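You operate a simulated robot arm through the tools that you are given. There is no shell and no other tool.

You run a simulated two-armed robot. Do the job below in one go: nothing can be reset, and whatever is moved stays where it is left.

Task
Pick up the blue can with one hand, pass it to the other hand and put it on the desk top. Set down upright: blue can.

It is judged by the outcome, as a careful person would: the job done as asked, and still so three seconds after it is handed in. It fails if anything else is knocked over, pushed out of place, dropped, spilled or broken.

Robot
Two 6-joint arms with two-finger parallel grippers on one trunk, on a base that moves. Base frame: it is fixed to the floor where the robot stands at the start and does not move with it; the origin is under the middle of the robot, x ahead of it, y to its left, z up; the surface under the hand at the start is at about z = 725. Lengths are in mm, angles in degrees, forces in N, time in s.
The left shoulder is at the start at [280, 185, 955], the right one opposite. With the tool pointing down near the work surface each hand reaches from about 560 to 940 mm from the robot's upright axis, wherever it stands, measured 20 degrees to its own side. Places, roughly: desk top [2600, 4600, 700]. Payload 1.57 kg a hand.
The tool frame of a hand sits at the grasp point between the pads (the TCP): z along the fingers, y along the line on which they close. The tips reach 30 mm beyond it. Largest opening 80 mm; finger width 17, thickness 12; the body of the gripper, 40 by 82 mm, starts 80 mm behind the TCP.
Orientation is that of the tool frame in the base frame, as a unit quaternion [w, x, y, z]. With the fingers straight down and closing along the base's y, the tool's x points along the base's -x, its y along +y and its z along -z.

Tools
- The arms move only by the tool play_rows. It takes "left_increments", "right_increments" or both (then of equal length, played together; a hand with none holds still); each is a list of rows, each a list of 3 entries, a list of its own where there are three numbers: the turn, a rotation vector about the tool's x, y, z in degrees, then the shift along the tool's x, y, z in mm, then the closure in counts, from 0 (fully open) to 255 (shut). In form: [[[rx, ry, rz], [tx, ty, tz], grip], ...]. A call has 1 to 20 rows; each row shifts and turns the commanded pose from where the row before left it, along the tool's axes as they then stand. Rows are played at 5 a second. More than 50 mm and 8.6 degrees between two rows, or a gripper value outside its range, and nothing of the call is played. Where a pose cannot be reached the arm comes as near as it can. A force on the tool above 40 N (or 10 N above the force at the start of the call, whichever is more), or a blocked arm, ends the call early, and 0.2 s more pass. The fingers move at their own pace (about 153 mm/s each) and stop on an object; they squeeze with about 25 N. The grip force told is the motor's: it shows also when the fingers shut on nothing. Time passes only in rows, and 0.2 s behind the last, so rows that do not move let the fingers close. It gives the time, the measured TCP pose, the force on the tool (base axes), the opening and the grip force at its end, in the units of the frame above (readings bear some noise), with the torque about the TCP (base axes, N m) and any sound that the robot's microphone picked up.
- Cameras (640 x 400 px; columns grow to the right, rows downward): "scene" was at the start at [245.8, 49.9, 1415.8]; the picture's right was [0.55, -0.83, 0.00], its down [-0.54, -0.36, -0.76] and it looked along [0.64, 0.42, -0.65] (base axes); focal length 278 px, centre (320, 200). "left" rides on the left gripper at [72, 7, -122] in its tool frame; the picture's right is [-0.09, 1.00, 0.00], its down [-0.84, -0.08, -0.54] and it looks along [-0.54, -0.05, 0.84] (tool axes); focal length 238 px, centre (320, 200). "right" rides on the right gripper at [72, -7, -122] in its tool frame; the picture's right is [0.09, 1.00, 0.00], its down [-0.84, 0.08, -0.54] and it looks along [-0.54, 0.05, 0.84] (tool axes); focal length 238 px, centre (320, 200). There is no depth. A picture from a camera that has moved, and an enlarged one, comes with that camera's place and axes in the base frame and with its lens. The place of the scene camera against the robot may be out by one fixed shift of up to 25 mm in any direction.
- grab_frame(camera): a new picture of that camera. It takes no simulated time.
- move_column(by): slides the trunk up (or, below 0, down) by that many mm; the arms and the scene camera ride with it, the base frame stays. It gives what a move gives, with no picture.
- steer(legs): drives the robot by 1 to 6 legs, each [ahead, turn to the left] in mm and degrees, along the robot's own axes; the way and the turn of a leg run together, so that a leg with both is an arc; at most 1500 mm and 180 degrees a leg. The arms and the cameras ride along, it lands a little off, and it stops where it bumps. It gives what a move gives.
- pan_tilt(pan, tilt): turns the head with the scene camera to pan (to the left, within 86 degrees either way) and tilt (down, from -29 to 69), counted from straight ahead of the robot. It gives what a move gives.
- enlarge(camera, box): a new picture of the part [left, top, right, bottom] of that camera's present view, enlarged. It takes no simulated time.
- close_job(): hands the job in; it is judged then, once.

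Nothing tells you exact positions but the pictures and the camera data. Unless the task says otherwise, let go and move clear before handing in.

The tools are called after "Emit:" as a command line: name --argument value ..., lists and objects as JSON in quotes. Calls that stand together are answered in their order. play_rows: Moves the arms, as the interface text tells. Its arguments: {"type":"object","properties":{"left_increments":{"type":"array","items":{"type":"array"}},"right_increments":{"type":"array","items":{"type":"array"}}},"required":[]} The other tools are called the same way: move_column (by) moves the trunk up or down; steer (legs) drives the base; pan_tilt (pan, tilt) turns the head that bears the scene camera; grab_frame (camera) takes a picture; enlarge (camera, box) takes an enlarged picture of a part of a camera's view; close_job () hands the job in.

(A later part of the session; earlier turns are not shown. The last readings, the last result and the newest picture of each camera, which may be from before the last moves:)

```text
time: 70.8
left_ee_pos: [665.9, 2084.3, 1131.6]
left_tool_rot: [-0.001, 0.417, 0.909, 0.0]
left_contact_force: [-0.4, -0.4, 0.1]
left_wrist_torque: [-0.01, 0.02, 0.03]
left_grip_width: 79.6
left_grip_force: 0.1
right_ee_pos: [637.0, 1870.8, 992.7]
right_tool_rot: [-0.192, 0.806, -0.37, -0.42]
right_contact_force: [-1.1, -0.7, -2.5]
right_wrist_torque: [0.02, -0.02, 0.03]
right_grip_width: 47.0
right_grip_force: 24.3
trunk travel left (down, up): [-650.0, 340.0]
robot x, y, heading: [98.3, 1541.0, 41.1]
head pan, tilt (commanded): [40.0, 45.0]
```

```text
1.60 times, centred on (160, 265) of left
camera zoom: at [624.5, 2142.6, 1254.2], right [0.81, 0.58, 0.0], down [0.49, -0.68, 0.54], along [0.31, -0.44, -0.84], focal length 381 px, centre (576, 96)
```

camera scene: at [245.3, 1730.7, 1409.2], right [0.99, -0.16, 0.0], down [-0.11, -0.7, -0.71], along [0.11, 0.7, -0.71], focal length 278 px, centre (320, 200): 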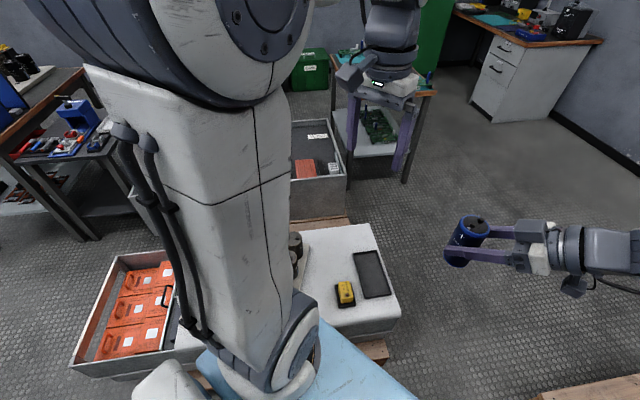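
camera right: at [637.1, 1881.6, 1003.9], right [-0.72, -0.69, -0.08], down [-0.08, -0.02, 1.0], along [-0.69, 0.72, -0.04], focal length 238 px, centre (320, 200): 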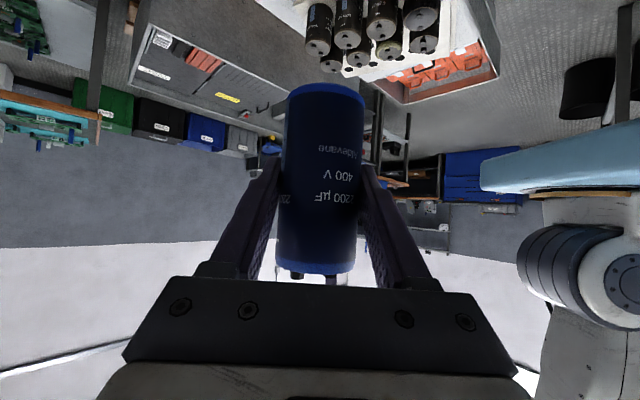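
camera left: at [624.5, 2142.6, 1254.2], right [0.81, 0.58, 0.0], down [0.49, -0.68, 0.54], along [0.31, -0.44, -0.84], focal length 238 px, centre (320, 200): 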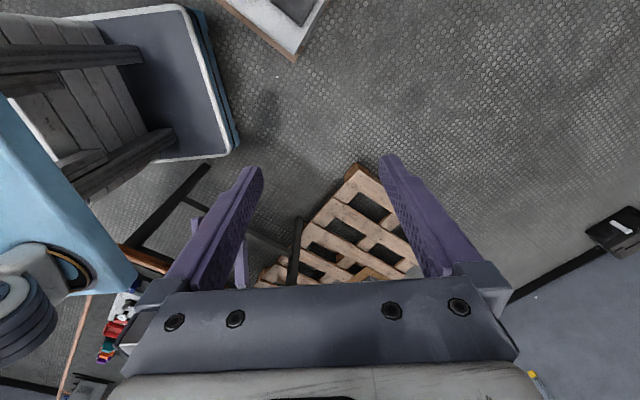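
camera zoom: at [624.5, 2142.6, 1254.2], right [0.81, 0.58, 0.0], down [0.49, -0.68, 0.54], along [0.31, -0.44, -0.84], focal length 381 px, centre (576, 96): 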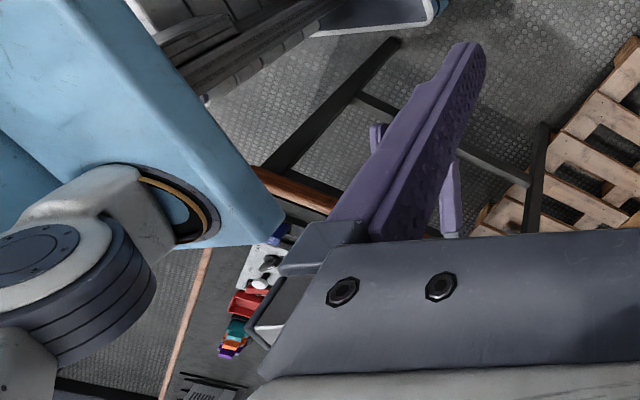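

This view settles it: the gap between the two pallets is only about 580 mm, too little for the 550 mm base to swing through beside the bench. I'll retract the left hand, back out along the same arc, and look for a wider way round on the west side.

Emit:
play_rows --left_increments '[[[0, 0, 0], [20, -20, 0], 0], [[0, 0, 0], [20, -20, 0], 0], [[0, 0, 0], [20, -20, 0], 0], [[0, 0, 0], [20, -20, 0], 0], [[0, 0, 0], [20, -20, 0], 0], [[0, 0, 0], [20, -20, 0], 0], [[0, 0, 0], [20, -20, 0], 0], [[0, 0, 0], [20, -20, 0], 0], [[0, 0, 0], [20, -20, 0], 0], [[0, 0, 0], [20, -20, 0], 0], [[0, 0, 0], [0, 0, 0], 0]]'

Emit:
steer --legs '[[-540, 42]]'

Emit:
pan_tilt --pan 75 --tilt 20

Emit:
grab_frame --camera "scene"

Emit:
pan_tilt --pan 20 --tilt 15

Emit:
grab_frame --camera "scene"

```text
time: 73.2
left_ee_pos: [382.0, 2104.1, 1132.0]
left_tool_rot: [0.0, 0.417, 0.909, 0.0]
left_contact_force: [-0.2, -0.2, -0.1]
left_wrist_torque: [0.04, -0.03, -0.01]
left_grip_width: 80.1
left_grip_force: 0.0
right_ee_pos: [636.2, 1869.9, 993.6]
right_tool_rot: [-0.192, 0.807, -0.37, -0.419]
right_contact_force: [-0.1, 0.9, -3.0]
right_wrist_torque: [-0.03, -0.02, -0.01]
right_grip_width: 46.9
right_grip_force: 25.4
trunk travel left (down, up): [-650.0, 340.0]
robot x, y, heading: [94.8, 1540.8, 41.4]
head pan, tilt (commanded): [40.0, 45.0]
```

```text
time: 76.3
left_ee_pos: [-312.7, 1686.1, 1131.9]
left_tool_rot: [0.0, 0.065, 0.998, 0.0]
left_contact_force: [-0.1, 0.8, 0.3]
left_wrist_torque: [-0.03, 0.02, -0.05]
left_grip_width: 80.3
left_grip_force: 0.0
right_ee_pos: [31.5, 1679.9, 992.3]
right_tool_rot: [-0.03, 0.885, -0.058, -0.461]
right_contact_force: [0.4, -0.4, -3.0]
right_wrist_torque: [0.05, 0.0, -0.01]
right_grip_width: 47.1
right_grip_force: 24.8
trunk travel left (down, up): [-650.0, 340.0]
robot x, y, heading: [-153.6, 1074.4, 82.4]
head pan, tilt (commanded): [40.0, 45.0]
```

```text
time: 77.3
left_ee_pos: [-313.5, 1685.6, 1132.6]
left_tool_rot: [0.001, 0.066, 0.998, 0.0]
left_contact_force: [-0.1, 0.6, 0.8]
left_wrist_torque: [-0.04, 0.02, 0.01]
left_grip_width: 79.9
left_grip_force: 0.1
right_ee_pos: [31.6, 1680.2, 994.0]
right_tool_rot: [-0.031, 0.885, -0.059, -0.461]
right_contact_force: [0.9, 0.9, -3.4]
right_wrist_torque: [0.0, 0.02, 0.0]
right_grip_width: 47.0
right_grip_force: 25.0
trunk travel left (down, up): [-650.0, 340.0]
robot x, y, heading: [-151.8, 1071.7, 82.7]
head pan, tilt (commanded): [75.0, 20.0]
```

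```text
taken
camera scene: at [-203.4, 1273.1, 1447.8], right [0.38, 0.92, 0.0], down [0.32, -0.13, -0.94], along [-0.87, 0.36, -0.34], focal length 278 px, centre (320, 200)
```

scene: 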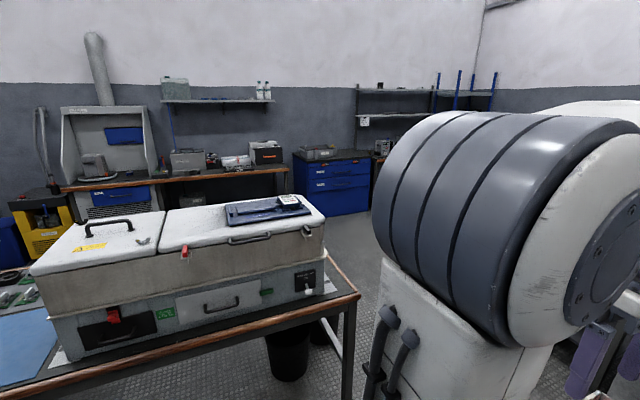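

```text
time: 78.5
left_ee_pos: [-313.3, 1685.2, 1131.6]
left_tool_rot: [-0.001, 0.066, 0.998, 0.0]
left_contact_force: [0.5, 0.3, -0.1]
left_wrist_torque: [-0.02, 0.0, -0.01]
left_grip_width: 79.9
left_grip_force: 0.0
right_ee_pos: [31.0, 1679.9, 992.6]
right_tool_rot: [-0.031, 0.886, -0.059, -0.46]
right_contact_force: [0.2, -0.6, -2.1]
right_wrist_torque: [0.01, -0.01, 0.04]
right_grip_width: 46.6
right_grip_force: 24.8
trunk travel left (down, up): [-650.0, 340.0]
robot x, y, heading: [-153.4, 1075.7, 82.6]
head pan, tilt (commanded): [20.0, 15.0]
```

```text
taken
camera scene: at [-137.8, 1328.8, 1456.0], right [0.98, 0.22, 0.0], down [0.06, -0.25, -0.97], along [-0.21, 0.94, -0.26], focal length 278 px, centre (320, 200)
```

scene: 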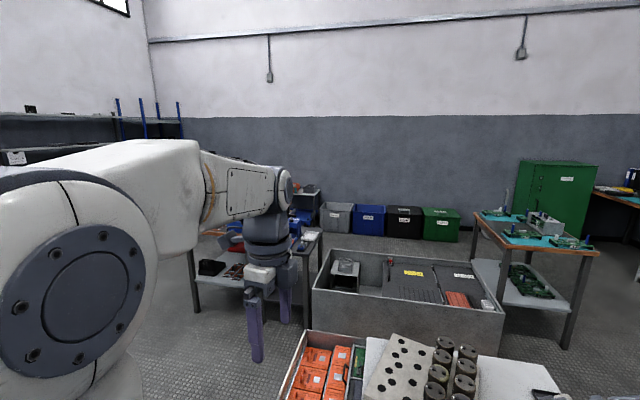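

The bench on the west ends just beyond here and there seems to be open floor further west and north. I'll turn in place to the left to see that side without the arm in the way.

Emit:
steer --legs '[[0, 70]]'

Emit:
pan_tilt --pan 0 --tilt 20

Emit:
grab_frame --camera "scene"

Emit:
pan_tilt --pan -25 --tilt 20

Emit:
grab_frame --camera "scene"

```text
time: 82.0
left_ee_pos: [-780.8, 1126.7, 1132.2]
left_tool_rot: [0.0, -0.524, 0.852, 0.0]
left_contact_force: [0.3, -0.3, 0.0]
left_wrist_torque: [-0.01, 0.01, 0.0]
left_grip_width: 80.2
left_grip_force: 0.0
right_ee_pos: [-661.0, 1451.1, 993.5]
right_tool_rot: [0.241, 0.756, 0.464, -0.393]
right_contact_force: [0.9, -0.6, -2.7]
right_wrist_torque: [0.02, 0.0, 0.01]
right_grip_width: 47.0
right_grip_force: 25.2
trunk travel left (down, up): [-650.0, 340.0]
robot x, y, heading: [-153.9, 1071.5, 153.1]
head pan, tilt (commanded): [20.0, 15.0]
```

```text
time: 82.8
left_ee_pos: [-780.6, 1126.5, 1131.6]
left_tool_rot: [0.001, -0.523, 0.852, 0.0]
left_contact_force: [0.3, 0.6, -0.4]
left_wrist_torque: [0.0, -0.01, -0.01]
left_grip_width: 80.3
left_grip_force: 0.1
right_ee_pos: [-661.1, 1450.0, 992.8]
right_tool_rot: [0.241, 0.756, 0.464, -0.393]
right_contact_force: [-0.3, -0.2, -2.0]
right_wrist_torque: [0.01, 0.01, -0.02]
right_grip_width: 47.0
right_grip_force: 24.8
trunk travel left (down, up): [-650.0, 340.0]
robot x, y, heading: [-151.4, 1076.8, 153.3]
head pan, tilt (commanded): [0.0, 20.0]
```

```text
taken
camera scene: at [-364.3, 1192.4, 1447.9], right [0.45, 0.89, 0.0], down [0.31, -0.15, -0.94], along [-0.84, 0.42, -0.34], focal length 278 px, centre (320, 200)
```

scene: 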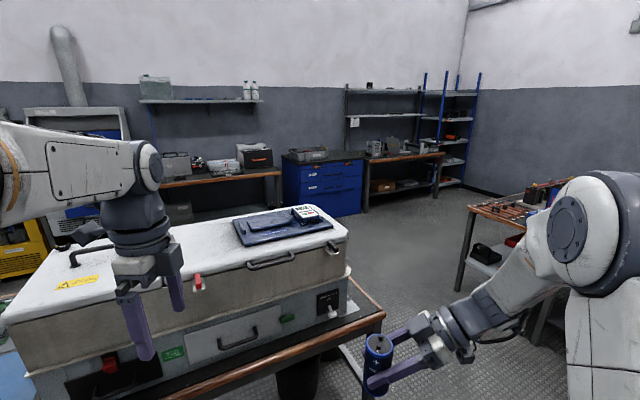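

```text
time: 83.7
left_ee_pos: [-780.9, 1127.4, 1132.8]
left_tool_rot: [0.0, -0.523, 0.852, 0.0]
left_contact_force: [0.0, -0.1, 0.8]
left_wrist_torque: [0.0, 0.03, 0.0]
left_grip_width: 80.0
left_grip_force: 0.1
right_ee_pos: [-662.3, 1451.1, 993.5]
right_tool_rot: [0.242, 0.756, 0.464, -0.394]
right_contact_force: [0.2, 0.4, -2.1]
right_wrist_torque: [0.02, 0.0, -0.04]
right_grip_width: 47.0
right_grip_force: 25.3
trunk travel left (down, up): [-650.0, 340.0]
robot x, y, heading: [-153.8, 1077.0, 153.4]
head pan, tilt (commanded): [-25.0, 20.0]
```

```text
taken
camera scene: at [-338.9, 1223.7, 1447.9], right [0.78, 0.62, 0.0], down [0.21, -0.27, -0.94], along [-0.58, 0.74, -0.34], focal length 278 px, centre (320, 200)
```

scene: 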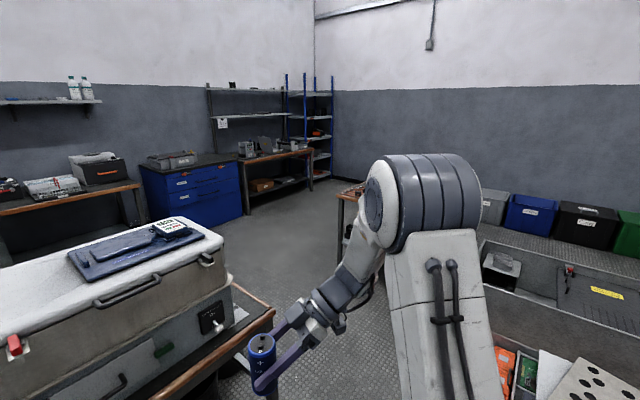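

The west and north sides look open: I could go round west of the tables and then along the back of the room to the desk. The gate between the west bench's corner and the orange crate needs checking first, so I'll look at it.

Emit:
pan_tilt --pan -40 --tilt 40

Emit:
grab_frame --camera "scene"

Emit:
pan_tilt --pan -10 --tilt 50

Emit:
grab_frame --camera "scene"

Emit:
grab_frame --camera "left"

Emit:
grab_frame --camera "right"

```text
time: 84.5
left_ee_pos: [-782.4, 1126.3, 1132.4]
left_tool_rot: [0.0, -0.523, 0.853, 0.0]
left_contact_force: [0.4, 0.4, -0.5]
left_wrist_torque: [0.0, 0.02, 0.04]
left_grip_width: 80.1
left_grip_force: 0.1
right_ee_pos: [-662.4, 1451.6, 992.9]
right_tool_rot: [0.241, 0.757, 0.463, -0.394]
right_contact_force: [-0.6, 0.7, -2.0]
right_wrist_torque: [0.05, 0.02, 0.0]
right_grip_width: 46.8
right_grip_force: 24.7
trunk travel left (down, up): [-650.0, 340.0]
robot x, y, heading: [-148.7, 1075.5, 153.3]
head pan, tilt (commanded): [-40.0, 40.0]
```

```text
taken
camera scene: at [-314.8, 1228.8, 1416.5], right [0.92, 0.4, 0.0], down [0.25, -0.59, -0.77], along [-0.3, 0.7, -0.64], focal length 278 px, centre (320, 200)
```

scene: 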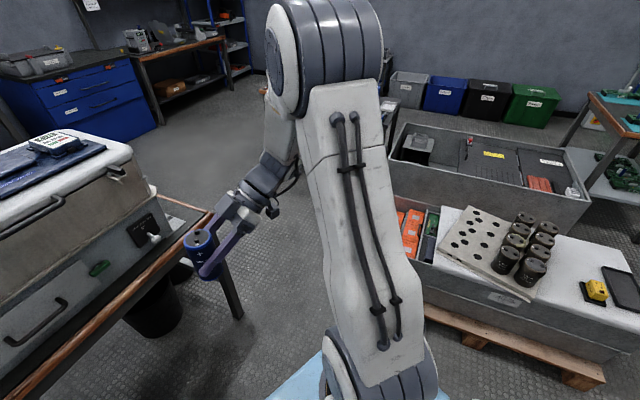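

```text
time: 85.5
left_ee_pos: [-780.7, 1126.8, 1132.0]
left_tool_rot: [0.0, -0.522, 0.853, 0.0]
left_contact_force: [0.0, 0.4, 0.2]
left_wrist_torque: [-0.02, 0.01, 0.0]
left_grip_width: 79.9
left_grip_force: 0.0
right_ee_pos: [-661.5, 1450.2, 992.6]
right_tool_rot: [0.242, 0.756, 0.464, -0.393]
right_contact_force: [0.0, -0.2, -2.3]
right_wrist_torque: [0.0, -0.01, -0.02]
right_grip_width: 46.8
right_grip_force: 25.1
trunk travel left (down, up): [-650.0, 340.0]
robot x, y, heading: [-154.7, 1076.0, 153.4]
head pan, tilt (commanded): [-10.0, 50.0]
```

```text
taken
camera scene: at [-342.8, 1196.7, 1402.3], right [0.6, 0.8, 0.0], down [0.61, -0.46, -0.64], along [-0.52, 0.38, -0.77], focal length 278 px, centre (320, 200)
```

scene: 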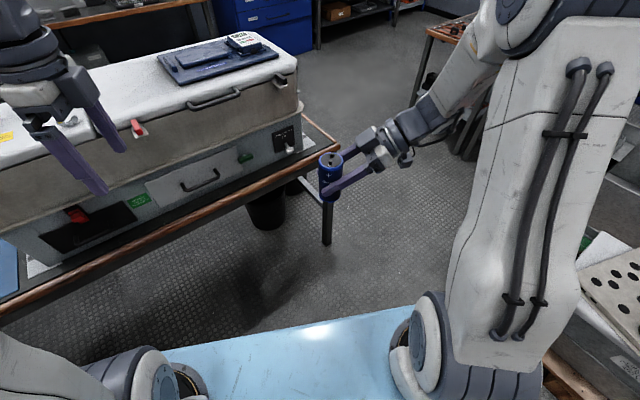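

```text
taken
camera left: at [-817.9, 1065.2, 1255.5], right [-0.85, 0.53, 0.0], down [0.45, 0.71, 0.54], along [0.29, 0.46, -0.84], focal length 238 px, centre (320, 200)
```

left: 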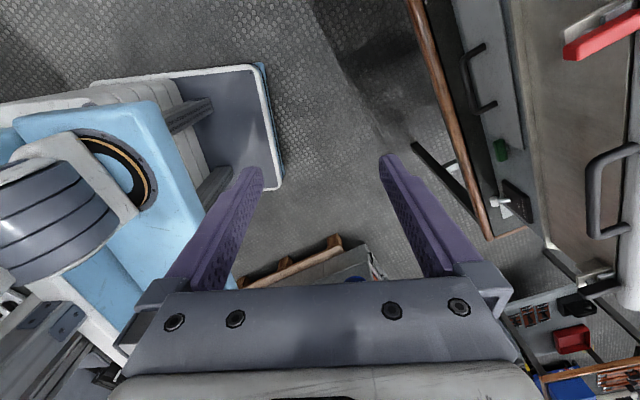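

```text
taken
camera right: at [-604.0, 1579.5, 1004.7], right [0.91, -0.4, -0.08], down [0.05, -0.07, 1.0], along [-0.41, -0.91, -0.04], focal length 238 px, centre (320, 200)
```

right: 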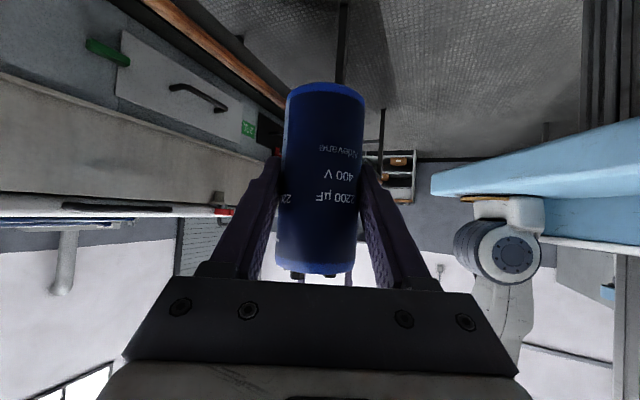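

Emit:
enlarge --camera "left" --box '[220, 130, 540, 330]'

Emit:
enlarge --camera "scene" --box '[240, 100, 480, 250]'

```text
2.00 times, centred on (380, 230) of left
camera zoom: at [-817.9, 1065.2, 1255.5], right [-0.85, 0.53, 0.0], down [0.45, 0.71, 0.54], along [0.29, 0.46, -0.84], focal length 477 px, centre (200, 140)
```

zoom: 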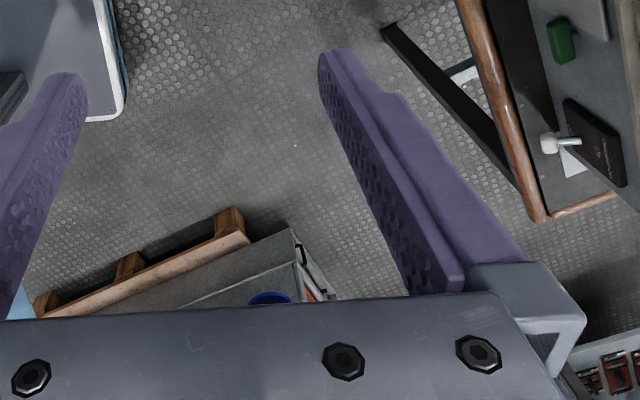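

```text
2.67 times, centred on (360, 175) of scene
camera zoom: at [-342.8, 1196.7, 1402.3], right [0.6, 0.8, 0.0], down [0.61, -0.46, -0.64], along [-0.52, 0.38, -0.77], focal length 743 px, centre (213, 267)
```

zoom: 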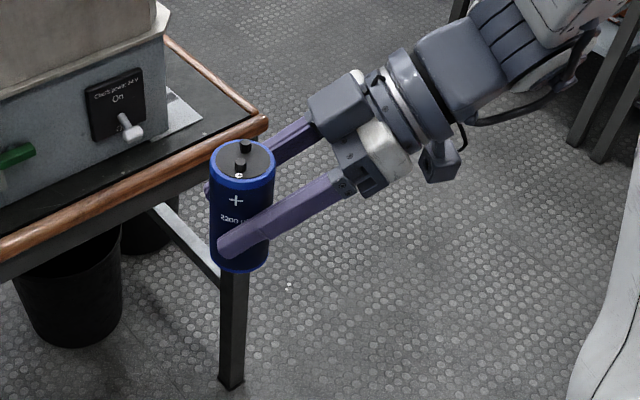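

The gate by the crate is only about 580–600 mm wide too, so it's tight but straight-on from here. Before choosing, I'll check whether the west bench can be rounded at its south end with more room.

Emit:
pan_tilt --pan 86 --tilt 20

Emit:
grab_frame --camera "scene"

Emit:
pan_tilt --pan 50 --tilt 20

Emit:
grab_frame --camera "scene"

```text
time: 87.2
left_ee_pos: [-780.9, 1126.5, 1132.9]
left_tool_rot: [0.0, -0.523, 0.852, 0.0]
left_contact_force: [0.0, -0.5, 0.1]
left_wrist_torque: [-0.02, 0.03, -0.01]
left_grip_width: 80.0
left_grip_force: 0.1
right_ee_pos: [-662.0, 1450.2, 992.7]
right_tool_rot: [0.241, 0.756, 0.464, -0.393]
right_contact_force: [-0.1, -0.7, -3.0]
right_wrist_torque: [0.02, 0.02, -0.04]
right_grip_width: 46.9
right_grip_force: 24.8
trunk travel left (down, up): [-650.0, 340.0]
robot x, y, heading: [-153.0, 1075.6, 153.7]
head pan, tilt (commanded): [85.9, 20.0]
```

```text
taken
camera scene: at [-328.7, 1070.7, 1447.9], right [-0.86, 0.51, 0.0], down [0.18, 0.29, -0.94], along [-0.48, -0.81, -0.34], focal length 278 px, centre (320, 200)
```

scene: 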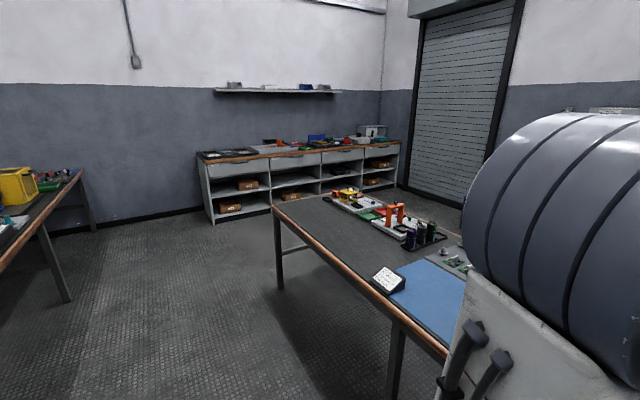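

```text
time: 88.2
left_ee_pos: [-781.1, 1126.1, 1131.7]
left_tool_rot: [0.0, -0.523, 0.853, 0.0]
left_contact_force: [0.6, 0.3, -0.9]
left_wrist_torque: [0.04, 0.01, 0.02]
left_grip_width: 80.1
left_grip_force: 0.0
right_ee_pos: [-661.8, 1451.2, 993.0]
right_tool_rot: [0.241, 0.756, 0.464, -0.393]
right_contact_force: [0.2, 0.6, -2.7]
right_wrist_torque: [0.03, 0.0, -0.01]
right_grip_width: 46.8
right_grip_force: 24.6
trunk travel left (down, up): [-650.0, 340.0]
robot x, y, heading: [-148.6, 1073.5, 153.3]
head pan, tilt (commanded): [50.0, 20.0]
```

```text
taken
camera scene: at [-366.5, 1113.7, 1447.9], right [-0.4, 0.92, 0.0], down [0.31, 0.14, -0.94], along [-0.86, -0.37, -0.34], focal length 278 px, centre (320, 200)
```

scene: 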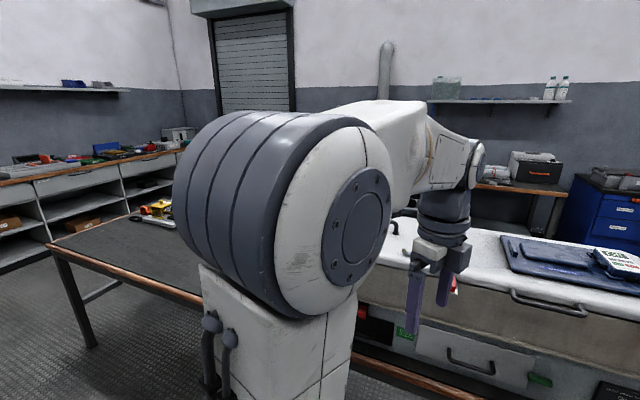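

The south end of the west bench (about (-1005, -710)) leaves a passage some 1.5 m wide, so the longer way round — south, west, north, then along the back wall — is the safe one. I'll turn to face south and drive down the aisle.

Emit:
steer --legs '[[0, 112]]'

Emit:
pan_tilt --pan 0 --tilt 25

Emit:
grab_frame --camera "scene"

```text
time: 93.4
left_ee_pos: [46.6, 477.7, 1132.6]
left_tool_rot: [0.0, 0.999, -0.034, 0.0]
left_contact_force: [-0.4, 0.2, -0.1]
left_wrist_torque: [-0.02, 0.02, -0.03]
left_grip_width: 79.8
left_grip_force: 0.1
right_ee_pos: [-297.8, 460.5, 994.0]
right_tool_rot: [0.461, 0.029, 0.887, -0.015]
right_contact_force: [-0.3, -0.8, -2.6]
right_wrist_torque: [-0.01, 0.02, -0.02]
right_grip_width: 46.9
right_grip_force: 24.9
trunk travel left (down, up): [-650.0, 340.0]
robot x, y, heading: [-150.7, 1076.3, -93.7]
head pan, tilt (commanded): [50.0, 20.0]
```

```text
time: 94.5
left_ee_pos: [46.6, 478.0, 1132.4]
left_tool_rot: [0.0, 0.999, -0.033, 0.0]
left_contact_force: [0.1, 0.5, 0.5]
left_wrist_torque: [-0.01, -0.01, -0.01]
left_grip_width: 80.0
left_grip_force: 0.0
right_ee_pos: [-298.0, 460.3, 992.9]
right_tool_rot: [0.461, 0.029, 0.887, -0.016]
right_contact_force: [-0.4, 0.1, -3.1]
right_wrist_torque: [0.0, 0.01, -0.01]
right_grip_width: 46.7
right_grip_force: 24.9
trunk travel left (down, up): [-650.0, 340.0]
robot x, y, heading: [-153.0, 1076.6, -93.6]
head pan, tilt (commanded): [0.0, 25.0]
```

```text
taken
camera scene: at [-153.6, 826.9, 1439.8], right [-1.0, 0.06, 0.0], down [0.03, 0.42, -0.91], along [-0.06, -0.9, -0.42], focal length 278 px, centre (320, 200)
```

scene: 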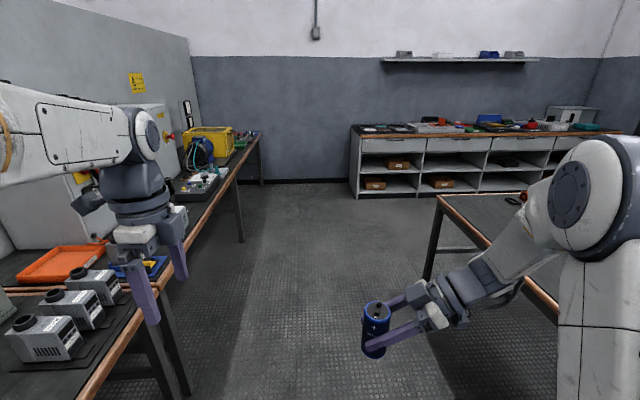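

The aisle south is clear. Driving down it in two legs.

Emit:
steer --legs '[[1500, 0], [1000, 0]]'

Emit:
pan_tilt --pan -50 --tilt 25

Emit:
grab_frame --camera "scene"

Emit:
pan_tilt --pan -86 --tilt 25

Emit:
grab_frame --camera "scene"

```text
time: 106.7
left_ee_pos: [-138.2, -2018.2, 1132.6]
left_tool_rot: [0.001, 0.999, -0.042, 0.0]
left_contact_force: [0.3, 0.1, -0.1]
left_wrist_torque: [0.01, 0.01, 0.01]
left_grip_width: 79.8
left_grip_force: 0.0
right_ee_pos: [-482.4, -2029.3, 992.9]
right_tool_rot: [0.462, 0.038, 0.886, -0.02]
right_contact_force: [0.4, -1.1, -3.0]
right_wrist_torque: [-0.04, -0.02, -0.02]
right_grip_width: 46.8
right_grip_force: 25.2
trunk travel left (down, up): [-650.0, 340.0]
robot x, y, heading: [-324.7, -1417.4, -94.8]
head pan, tilt (commanded): [0.0, 25.0]
```

```text
time: 107.9
left_ee_pos: [-138.8, -2017.6, 1132.3]
left_tool_rot: [0.0, 0.999, -0.042, 0.0]
left_contact_force: [0.2, 0.2, -0.2]
left_wrist_torque: [0.03, 0.0, -0.01]
left_grip_width: 79.9
left_grip_force: 0.1
right_ee_pos: [-482.6, -2029.8, 992.9]
right_tool_rot: [0.462, 0.038, 0.886, -0.02]
right_contact_force: [0.9, 0.1, -2.7]
right_wrist_torque: [-0.01, 0.02, -0.03]
right_grip_width: 46.9
right_grip_force: 24.9
trunk travel left (down, up): [-650.0, 340.0]
robot x, y, heading: [-326.1, -1414.8, -94.8]
head pan, tilt (commanded): [-50.0, 25.0]
```

```text
taken
camera scene: at [-399.2, -1626.3, 1439.8], right [-0.58, 0.82, 0.0], down [0.34, 0.24, -0.91], along [-0.74, -0.52, -0.42], focal length 278 px, centre (320, 200)
```

scene: 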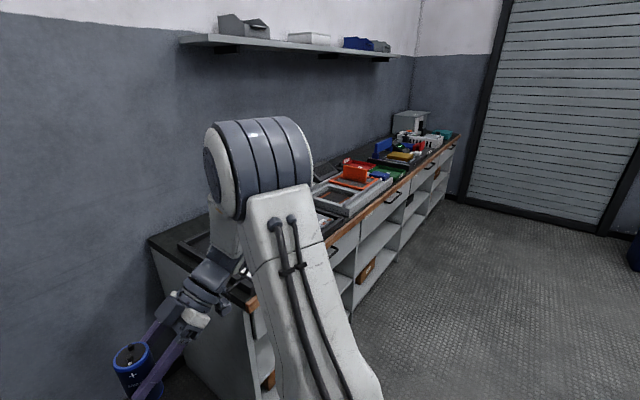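

```text
time: 108.9
left_ee_pos: [-138.2, -2017.5, 1131.6]
left_tool_rot: [0.001, 0.999, -0.043, 0.0]
left_contact_force: [0.0, -0.2, 0.1]
left_wrist_torque: [-0.02, 0.0, 0.01]
left_grip_width: 80.1
left_grip_force: 0.1
right_ee_pos: [-483.5, -2029.2, 992.9]
right_tool_rot: [0.461, 0.038, 0.886, -0.02]
right_contact_force: [-0.4, -0.2, -1.9]
right_wrist_torque: [-0.01, -0.01, 0.0]
right_grip_width: 46.8
right_grip_force: 24.8
trunk travel left (down, up): [-650.0, 340.0]
robot x, y, heading: [-321.0, -1417.0, -94.9]
head pan, tilt (commanded): [-85.9, 25.0]
```

```text
taken
camera scene: at [-416.2, -1572.0, 1439.8], right [0.01, 1.0, 0.0], down [0.42, 0.0, -0.91], along [-0.91, 0.01, -0.42], focal length 278 px, centre (320, 200)
```

scene: 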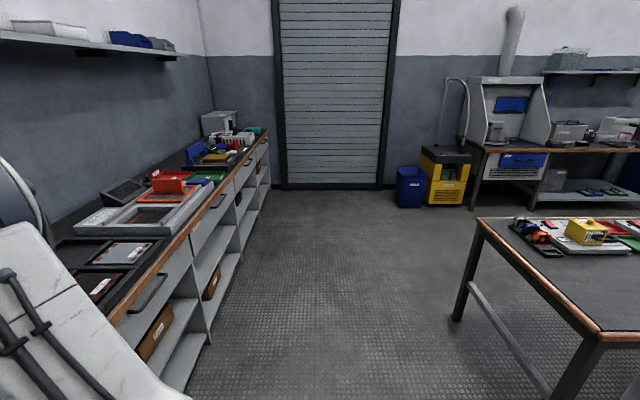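

The way west is clear: cabinets at y ≈ -2220 on the left, the bench end at y ≈ -715 on the right. I'll turn west and drive to the middle of the west aisle.

Emit:
steer --legs '[[0, -85.2]]'

Emit:
steer --legs '[[1500, 0], [570, 0]]'

Emit:
pan_tilt --pan -86 --tilt 20

Emit:
grab_frame --camera "scene"

Emit:
pan_tilt --pan -45 --tilt 20

Emit:
grab_frame --camera "scene"

```text
time: 113.1
left_ee_pos: [-919.1, -1632.0, 1132.8]
left_tool_rot: [0.0, -0.693, 0.721, 0.0]
left_contact_force: [0.0, 0.0, -0.5]
left_wrist_torque: [-0.02, 0.02, -0.04]
left_grip_width: 80.0
left_grip_force: 0.1
right_ee_pos: [-945.3, -1288.7, 992.5]
right_tool_rot: [0.321, 0.639, 0.615, -0.333]
right_contact_force: [0.1, 0.3, -2.5]
right_wrist_torque: [0.02, -0.01, -0.02]
right_grip_width: 46.9
right_grip_force: 25.1
trunk travel left (down, up): [-650.0, 340.0]
robot x, y, heading: [-326.3, -1416.9, 178.1]
head pan, tilt (commanded): [-85.9, 25.0]
```

```text
time: 123.5
left_ee_pos: [-3024.6, -1489.4, 1133.3]
left_tool_rot: [0.0, -0.679, 0.734, -0.001]
left_contact_force: [0.7, -1.0, -0.1]
left_wrist_torque: [0.0, 0.02, 0.01]
left_grip_width: 79.9
left_grip_force: 0.0
right_ee_pos: [-3039.8, -1143.3, 992.8]
right_tool_rot: [0.313, 0.652, 0.602, -0.339]
right_contact_force: [0.7, -0.4, -2.8]
right_wrist_torque: [0.02, -0.02, -0.02]
right_grip_width: 47.0
right_grip_force: 25.4
trunk travel left (down, up): [-650.0, 340.0]
robot x, y, heading: [-2426.0, -1294.7, 176.1]
head pan, tilt (commanded): [-85.9, 25.0]
```

```text
time: 124.2
left_ee_pos: [-3025.7, -1490.1, 1131.4]
left_tool_rot: [0.0, -0.68, 0.733, 0.0]
left_contact_force: [-0.2, 0.8, 0.9]
left_wrist_torque: [0.01, 0.0, -0.01]
left_grip_width: 80.0
left_grip_force: 0.0
right_ee_pos: [-3038.4, -1144.0, 992.5]
right_tool_rot: [0.314, 0.651, 0.602, -0.339]
right_contact_force: [-0.5, -0.5, -2.8]
right_wrist_torque: [0.03, 0.0, 0.01]
right_grip_width: 46.8
right_grip_force: 24.7
trunk travel left (down, up): [-650.0, 340.0]
robot x, y, heading: [-2425.0, -1297.7, 175.9]
head pan, tilt (commanded): [-85.9, 20.0]
```

```text
taken
camera scene: at [-2569.7, -1187.7, 1447.8], right [1.0, 0.0, 0.0], down [0.0, -0.34, -0.94], along [0.0, 0.94, -0.34], focal length 278 px, centre (320, 200)
```

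scene: 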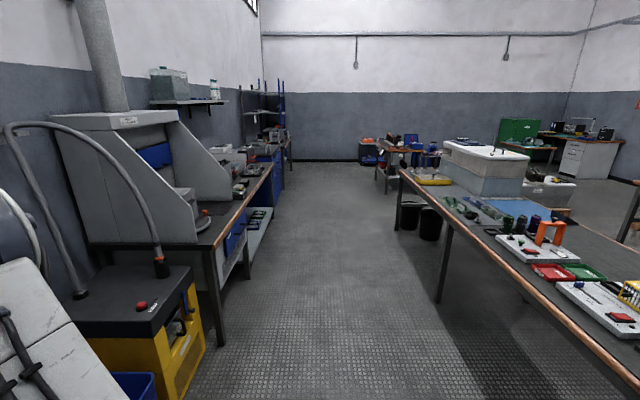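

```text
time: 125.2
left_ee_pos: [-3026.4, -1488.7, 1133.1]
left_tool_rot: [0.0, -0.68, 0.734, 0.0]
left_contact_force: [-0.1, -0.1, -1.6]
left_wrist_torque: [0.01, 0.0, 0.01]
left_grip_width: 79.9
left_grip_force: 0.0
right_ee_pos: [-3038.7, -1143.8, 992.9]
right_tool_rot: [0.313, 0.652, 0.602, -0.339]
right_contact_force: [0.3, 0.5, -3.5]
right_wrist_torque: [-0.03, -0.01, -0.03]
right_grip_width: 47.1
right_grip_force: 25.2
trunk travel left (down, up): [-650.0, 340.0]
robot x, y, heading: [-2426.4, -1294.7, 175.9]
head pan, tilt (commanded): [-45.0, 20.0]
```

```text
taken
camera scene: at [-2630.7, -1210.3, 1447.9], right [0.76, 0.65, 0.0], down [0.22, -0.26, -0.94], along [-0.61, 0.71, -0.34], focal length 278 px, centre (320, 200)
```

scene: 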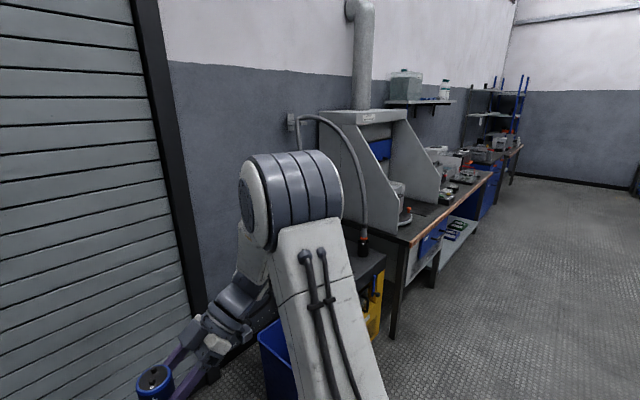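

The west aisle is wide and clear all the way to the back wall. I'll turn north and drive up its middle.

Emit:
steer --legs '[[0, -84.6]]'

Emit:
steer --legs '[[1500, 0], [1000, 0]]'

Emit:
pan_tilt --pan 0 --tilt 20

Emit:
grab_frame --camera "scene"

```text
time: 129.3
left_ee_pos: [-2668.6, -715.0, 1132.0]
left_tool_rot: [0.0, -0.004, 1.0, 0.001]
left_contact_force: [-0.6, -1.2, 0.5]
left_wrist_torque: [-0.01, -0.04, 0.02]
left_grip_width: 80.1
left_grip_force: 0.1
right_ee_pos: [-2326.9, -671.9, 993.9]
right_tool_rot: [0.001, 0.887, 0.004, -0.462]
right_contact_force: [-0.4, 0.7, -2.4]
right_wrist_torque: [0.03, -0.02, -0.01]
right_grip_width: 46.9
right_grip_force: 25.4
trunk travel left (down, up): [-650.0, 340.0]
robot x, y, heading: [-2423.2, -1296.0, 90.6]
head pan, tilt (commanded): [-45.0, 20.0]
```

```text
time: 141.6
left_ee_pos: [-2733.7, 1814.0, 1133.0]
left_tool_rot: [0.0, -0.01, 1.0, 0.0]
left_contact_force: [0.0, 0.2, 0.0]
left_wrist_torque: [0.01, -0.02, 0.01]
left_grip_width: 80.0
left_grip_force: 0.1
right_ee_pos: [-2392.0, 1861.9, 992.6]
right_tool_rot: [0.005, 0.887, 0.009, -0.462]
right_contact_force: [-1.0, -0.9, -2.9]
right_wrist_torque: [0.01, -0.01, 0.03]
right_grip_width: 46.9
right_grip_force: 24.8
trunk travel left (down, up): [-650.0, 340.0]
robot x, y, heading: [-2483.8, 1235.0, 91.2]
head pan, tilt (commanded): [-45.0, 20.0]
```

```text
time: 142.7
left_ee_pos: [-2733.4, 1813.4, 1132.6]
left_tool_rot: [0.0, -0.01, 1.0, -0.001]
left_contact_force: [-0.5, -0.8, -0.1]
left_wrist_torque: [0.02, 0.05, 0.02]
left_grip_width: 80.1
left_grip_force: 0.1
right_ee_pos: [-2392.1, 1861.2, 992.9]
right_tool_rot: [0.005, 0.887, 0.009, -0.462]
right_contact_force: [0.5, -0.3, -2.6]
right_wrist_torque: [-0.01, -0.01, 0.01]
right_grip_width: 47.1
right_grip_force: 25.0
trunk travel left (down, up): [-650.0, 340.0]
robot x, y, heading: [-2481.8, 1237.2, 91.1]
head pan, tilt (commanded): [0.0, 20.0]
```

```text
taken
camera scene: at [-2473.3, 1492.9, 1447.9], right [1.0, 0.02, 0.0], down [0.01, -0.34, -0.94], along [-0.02, 0.94, -0.34], focal length 278 px, centre (320, 200)
```

scene: 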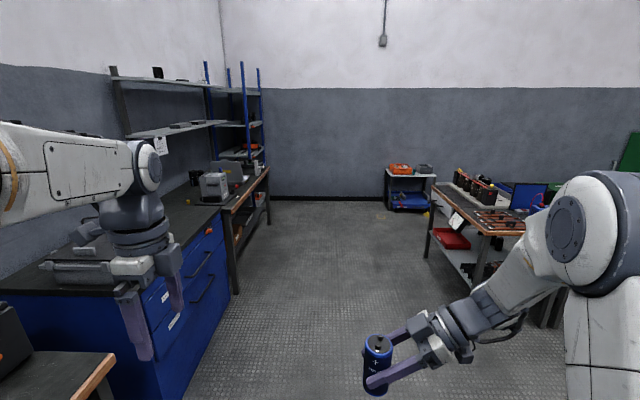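

Still clear ahead; the corridor between the tables and the things along the back wall is about 800–1000 mm. I'll continue north to about y = 4560 and then look east.

Emit:
steer --legs '[[1500, -2.5], [1500, 0], [290, 0]]'

Emit:
pan_tilt --pan -86 --tilt 20

Emit:
grab_frame --camera "scene"

```text
time: 158.8
left_ee_pos: [-2665.6, 5124.9, 1132.2]
left_tool_rot: [0.0, 0.008, 1.0, -0.001]
left_contact_force: [0.0, 0.4, 0.4]
left_wrist_torque: [-0.02, -0.03, 0.0]
left_grip_width: 80.0
left_grip_force: 0.0
right_ee_pos: [-2322.4, 5158.8, 993.1]
right_tool_rot: [-0.005, 0.887, -0.009, -0.462]
right_contact_force: [-0.2, 0.6, -3.3]
right_wrist_torque: [0.03, -0.05, 0.02]
right_grip_width: 46.9
right_grip_force: 25.6
trunk travel left (down, up): [-650.0, 340.0]
robot x, y, heading: [-2437.1, 4537.3, 88.9]
head pan, tilt (commanded): [0.0, 20.0]
```

```text
time: 160.4
left_ee_pos: [-2664.7, 5127.4, 1132.5]
left_tool_rot: [0.0, 0.008, 1.0, 0.0]
left_contact_force: [-0.4, -0.7, -0.3]
left_wrist_torque: [-0.03, -0.05, 0.01]
left_grip_width: 80.2
left_grip_force: 0.0
right_ee_pos: [-2320.9, 5160.5, 992.4]
right_tool_rot: [-0.004, 0.887, -0.008, -0.462]
right_contact_force: [0.5, -0.4, -1.5]
right_wrist_torque: [0.04, -0.02, 0.0]
right_grip_width: 46.6
right_grip_force: 25.2
trunk travel left (down, up): [-650.0, 340.0]
robot x, y, heading: [-2437.2, 4541.7, 89.2]
head pan, tilt (commanded): [-85.9, 20.0]
```

```text
taken
camera scene: at [-2326.5, 4707.3, 1447.9], right [0.06, -1.0, 0.0], down [-0.34, -0.02, -0.94], along [0.94, 0.05, -0.34], focal length 278 px, centre (320, 200)
```

scene: 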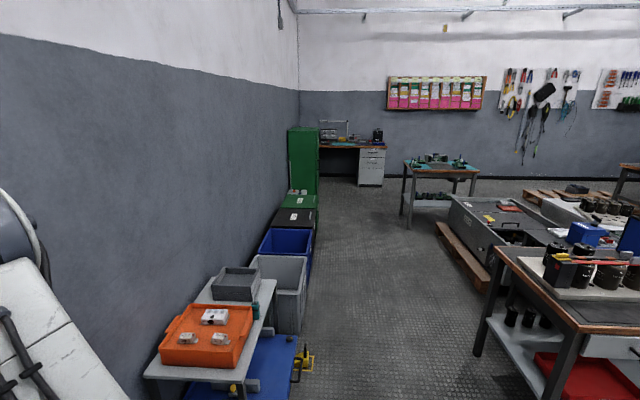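

The corridor east between the tables (y ≈ 3860) and the crates (y ≈ 4820) is about 960 mm wide, and the desk is straight ahead at its end. I'll turn east, easing over to y ≈ 4340.

Emit:
steer --legs '[[0, -101.8]]'

Emit:
steer --legs '[[830, 0]]'

Emit:
pan_tilt --pan 10 --tilt 20

Emit:
grab_frame --camera "scene"

```text
time: 165.2
left_ee_pos: [-1813.8, 4630.8, 1133.4]
left_tool_rot: [0.0, 0.787, 0.616, 0.0]
left_contact_force: [-0.1, 0.8, -0.8]
left_wrist_torque: [0.03, 0.0, 0.01]
left_grip_width: 80.2
left_grip_force: 0.1
right_ee_pos: [-1857.3, 4287.9, 992.6]
right_tool_rot: [0.364, -0.546, 0.699, 0.284]
right_contact_force: [1.1, 0.0, -1.6]
right_wrist_torque: [0.0, 0.0, -0.01]
right_grip_width: 47.0
right_grip_force: 25.0
trunk travel left (down, up): [-650.0, 340.0]
robot x, y, heading: [-2437.4, 4541.5, -13.5]
head pan, tilt (commanded): [-85.9, 20.0]
```

```text
time: 169.5
left_ee_pos: [-1025.4, 4430.9, 1132.4]
left_tool_rot: [0.0, 0.789, 0.614, 0.0]
left_contact_force: [-0.3, 0.5, 0.1]
left_wrist_torque: [0.0, -0.03, -0.02]
left_grip_width: 80.0
left_grip_force: 0.1
right_ee_pos: [-1070.7, 4089.2, 993.0]
right_tool_rot: [0.364, -0.544, 0.701, 0.284]
right_contact_force: [0.6, 0.0, -2.8]
right_wrist_torque: [0.0, -0.02, 0.01]
right_grip_width: 47.2
right_grip_force: 25.0
trunk travel left (down, up): [-650.0, 340.0]
robot x, y, heading: [-1646.0, 4346.2, -14.1]
head pan, tilt (commanded): [-85.9, 20.0]
```

```text
time: 171.2
left_ee_pos: [-1025.0, 4430.5, 1132.7]
left_tool_rot: [0.0, 0.79, 0.613, -0.001]
left_contact_force: [-0.4, 0.1, 0.0]
left_wrist_torque: [0.03, -0.05, 0.0]
left_grip_width: 79.8
left_grip_force: 0.0
right_ee_pos: [-1072.2, 4088.6, 992.6]
right_tool_rot: [0.364, -0.544, 0.701, 0.283]
right_contact_force: [0.6, 0.1, -2.9]
right_wrist_torque: [-0.01, 0.01, 0.02]
right_grip_width: 47.0
right_grip_force: 24.7
trunk travel left (down, up): [-650.0, 340.0]
robot x, y, heading: [-1651.6, 4340.7, -14.3]
head pan, tilt (commanded): [10.0, 20.0]
```

```text
taken
camera scene: at [-1386.2, 4301.2, 1447.9], right [-0.07, -1.0, 0.0], down [-0.34, 0.02, -0.94], along [0.94, -0.07, -0.34], focal length 278 px, centre (320, 200)
```

scene: 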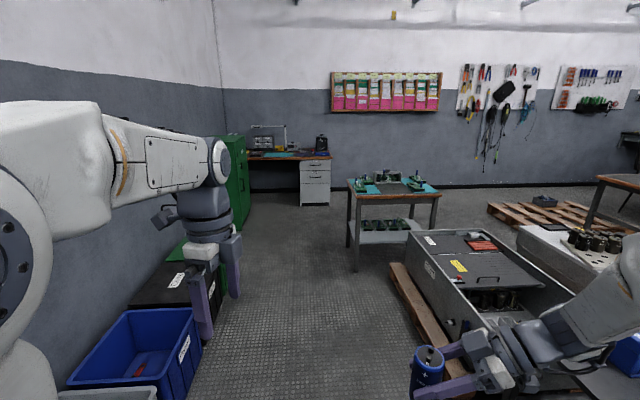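

Corridor ahead is clear on both sides. Straightening to face east and driving toward the desk.

Emit:
steer --legs '[[0, 14]]'

Emit:
steer --legs '[[1500, 0], [1200, 0]]'

Emit:
pan_tilt --pan 10 --tilt 22

Emit:
grab_frame --camera "scene"

```text
time: 172.5
left_ee_pos: [-1063.7, 4576.6, 1132.0]
left_tool_rot: [0.0, 0.711, 0.703, 0.0]
left_contact_force: [0.4, -0.4, -0.2]
left_wrist_torque: [0.02, -0.01, 0.0]
left_grip_width: 79.8
left_grip_force: 0.1
right_ee_pos: [-1026.9, 4234.8, 993.6]
right_tool_rot: [0.327, -0.625, 0.63, 0.325]
right_contact_force: [-0.3, -0.6, -2.5]
right_wrist_torque: [-0.02, 0.02, -0.01]
right_grip_width: 47.1
right_grip_force: 25.0
trunk travel left (down, up): [-650.0, 340.0]
robot x, y, heading: [-1649.2, 4347.7, -0.3]
head pan, tilt (commanded): [10.0, 20.0]
```

```text
time: 185.7
left_ee_pos: [1651.0, 4595.6, 1133.5]
left_tool_rot: [0.0, 0.708, 0.707, 0.001]
left_contact_force: [0.5, -0.1, -0.7]
left_wrist_torque: [0.04, -0.01, 0.02]
left_grip_width: 80.1
left_grip_force: 0.1
right_ee_pos: [1690.2, 4254.6, 992.1]
right_tool_rot: [0.327, -0.626, 0.628, 0.326]
right_contact_force: [0.2, -0.4, -2.9]
right_wrist_torque: [0.01, -0.04, 0.01]
right_grip_width: 46.9
right_grip_force: 24.8
trunk travel left (down, up): [-650.0, 340.0]
robot x, y, heading: [1067.8, 4363.5, 0.2]
head pan, tilt (commanded): [10.0, 20.0]
```

```text
time: 186.3
left_ee_pos: [1651.6, 4597.5, 1132.0]
left_tool_rot: [0.0, 0.708, 0.706, 0.0]
left_contact_force: [0.5, 0.0, -1.1]
left_wrist_torque: [0.01, -0.01, 0.01]
left_grip_width: 79.9
left_grip_force: 0.1
right_ee_pos: [1690.0, 4254.7, 993.1]
right_tool_rot: [0.326, -0.626, 0.628, 0.327]
right_contact_force: [0.2, -1.0, -3.5]
right_wrist_torque: [-0.03, -0.04, 0.03]
right_grip_width: 46.9
right_grip_force: 25.1
trunk travel left (down, up): [-650.0, 340.0]
robot x, y, heading: [1067.7, 4363.8, 0.1]
head pan, tilt (commanded): [10.0, 22.0]
```

```text
taken
camera scene: at [1333.6, 4379.3, 1444.6], right [0.18, -0.98, 0.0], down [-0.37, -0.07, -0.93], along [0.91, 0.16, -0.37], focal length 278 px, centre (320, 200)
```

scene: 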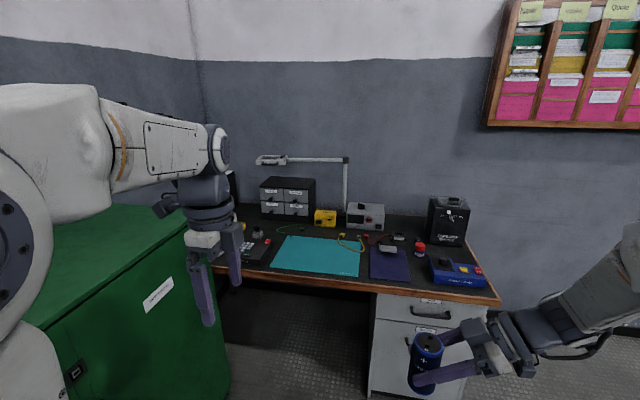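

I'm in front of the desk, whose front edge is at about x = 2245. I'll enlarge the view to find a free spot on its top.

Emit:
enlarge --camera "scene" --box '[200, 150, 520, 330]'

Emit:
grab_frame --camera "left"

Emit:
pan_tilt --pan 0 --tilt 35

Emit:
grab_frame --camera "scene"

```text
2.00 times, centred on (360, 240) of scene
camera zoom: at [1333.6, 4379.3, 1444.6], right [0.18, -0.98, 0.0], down [-0.37, -0.07, -0.93], along [0.91, 0.16, -0.37], focal length 557 px, centre (240, 120)
```

zoom: 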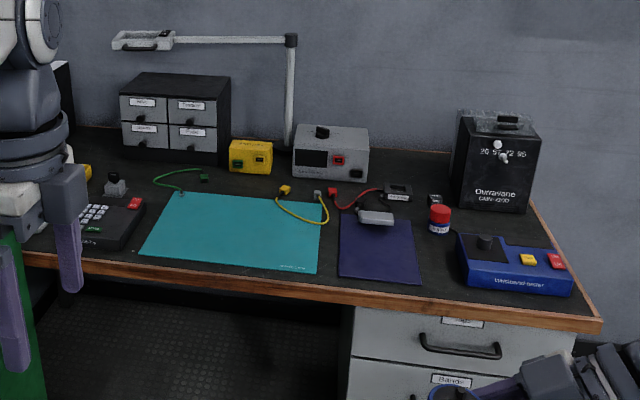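

```text
taken
camera left: at [1659.2, 4668.5, 1255.5], right [1.0, -0.09, 0.0], down [-0.08, -0.84, 0.54], along [-0.05, -0.54, -0.84], focal length 238 px, centre (320, 200)
```

left: 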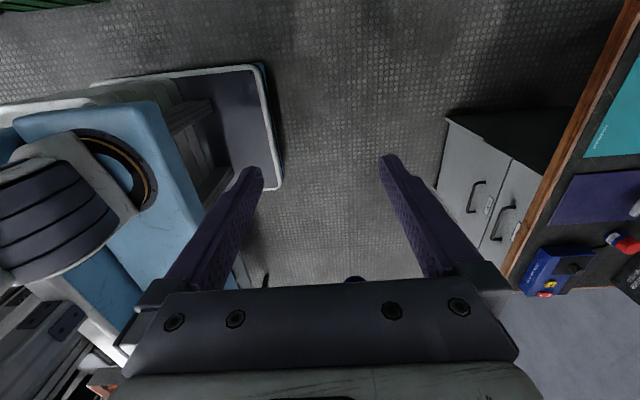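

```text
time: 187.0
left_ee_pos: [1650.4, 4596.9, 1132.5]
left_tool_rot: [0.001, 0.707, 0.707, 0.001]
left_contact_force: [0.6, 0.9, 0.1]
left_wrist_torque: [0.01, 0.03, 0.02]
left_grip_width: 80.1
left_grip_force: 0.0
right_ee_pos: [1689.8, 4254.6, 992.4]
right_tool_rot: [0.326, -0.627, 0.629, 0.326]
right_contact_force: [0.5, -0.6, -2.0]
right_wrist_torque: [0.0, -0.01, 0.0]
right_grip_width: 47.1
right_grip_force: 25.3
trunk travel left (down, up): [-650.0, 340.0]
robot x, y, heading: [1067.9, 4362.7, 0.3]
head pan, tilt (commanded): [0.0, 35.0]
```

```text
taken
camera scene: at [1330.3, 4363.2, 1424.1], right [0.0, -1.0, 0.0], down [-0.57, 0.0, -0.82], along [0.82, 0.0, -0.57], focal length 278 px, centre (320, 200)
```

scene: 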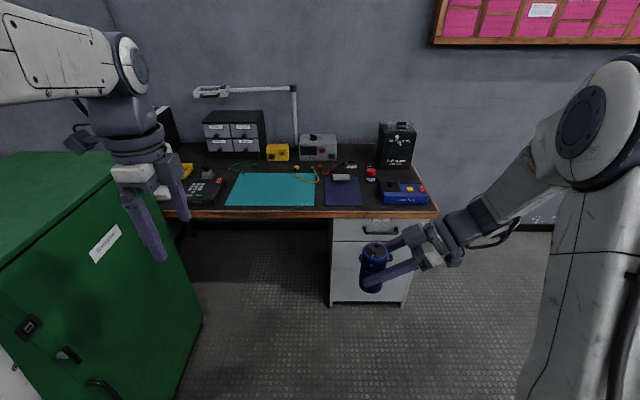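

The desk has a free bare spot near its front edge, between the navy mat and the blue tester, at about (2315, 4135). I'll drive closer so the right arm can reach there comfortably, then measure the spot with a wrist camera.

Emit:
steer --legs '[[560, 0]]'

Emit:
pan_tilt --pan -10 --tilt 40

Emit:
grab_frame --camera "scene"

Emit:
grab_frame --camera "left"

```text
time: 190.2
left_ee_pos: [2212.3, 4590.7, 1132.2]
left_tool_rot: [-0.001, 0.711, 0.704, 0.001]
left_contact_force: [-0.2, 0.4, -0.6]
left_wrist_torque: [-0.01, -0.02, -0.02]
left_grip_width: 79.8
left_grip_force: 0.0
right_ee_pos: [2248.1, 4247.8, 991.7]
right_tool_rot: [0.328, -0.624, 0.631, 0.325]
right_contact_force: [-0.3, -0.3, -2.6]
right_wrist_torque: [0.03, 0.01, 0.0]
right_grip_width: 47.4
right_grip_force: 24.6
trunk travel left (down, up): [-650.0, 340.0]
robot x, y, heading: [1627.2, 4359.4, -0.4]
head pan, tilt (commanded): [0.0, 35.0]
```

```text
time: 190.9
left_ee_pos: [2211.9, 4591.9, 1132.0]
left_tool_rot: [0.0, 0.711, 0.703, 0.0]
left_contact_force: [0.4, -0.1, -0.1]
left_wrist_torque: [-0.04, 0.01, 0.02]
left_grip_width: 80.2
left_grip_force: 0.0
right_ee_pos: [2248.4, 4248.4, 992.8]
right_tool_rot: [0.328, -0.624, 0.631, 0.325]
right_contact_force: [0.0, -0.6, -3.3]
right_wrist_torque: [0.02, 0.02, 0.03]
right_grip_width: 46.9
right_grip_force: 25.4
trunk travel left (down, up): [-650.0, 340.0]
robot x, y, heading: [1624.3, 4357.0, -0.4]
head pan, tilt (commanded): [-10.0, 40.0]
```

```text
taken
camera scene: at [1884.8, 4345.5, 1416.5], right [-0.18, -0.98, 0.0], down [-0.63, 0.11, -0.77], along [0.75, -0.14, -0.64], focal length 278 px, centre (320, 200)
```

scene: 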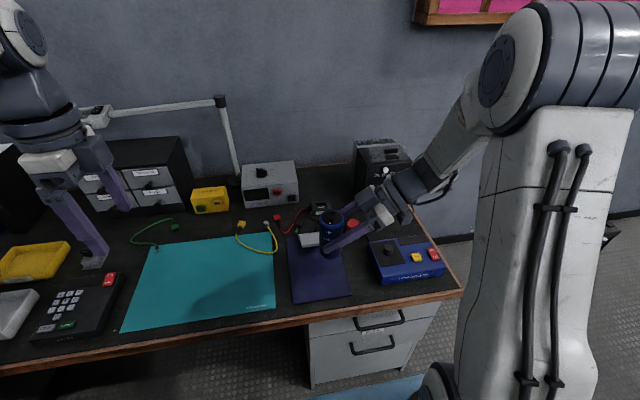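

```text
taken
camera left: at [2220.9, 4662.5, 1255.6], right [0.99, -0.1, 0.0], down [-0.09, -0.84, 0.54], along [-0.06, -0.54, -0.84], focal length 238 px, centre (320, 200)
```

left: 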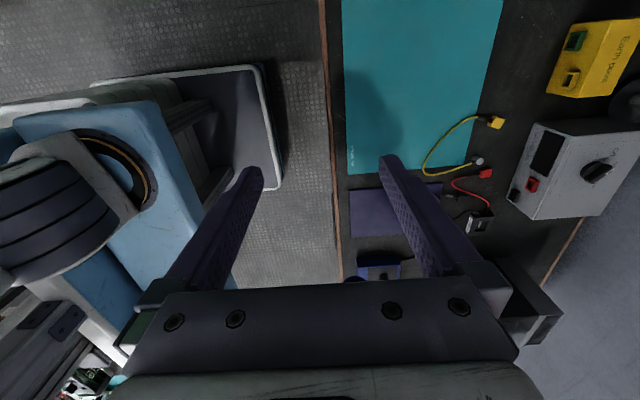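

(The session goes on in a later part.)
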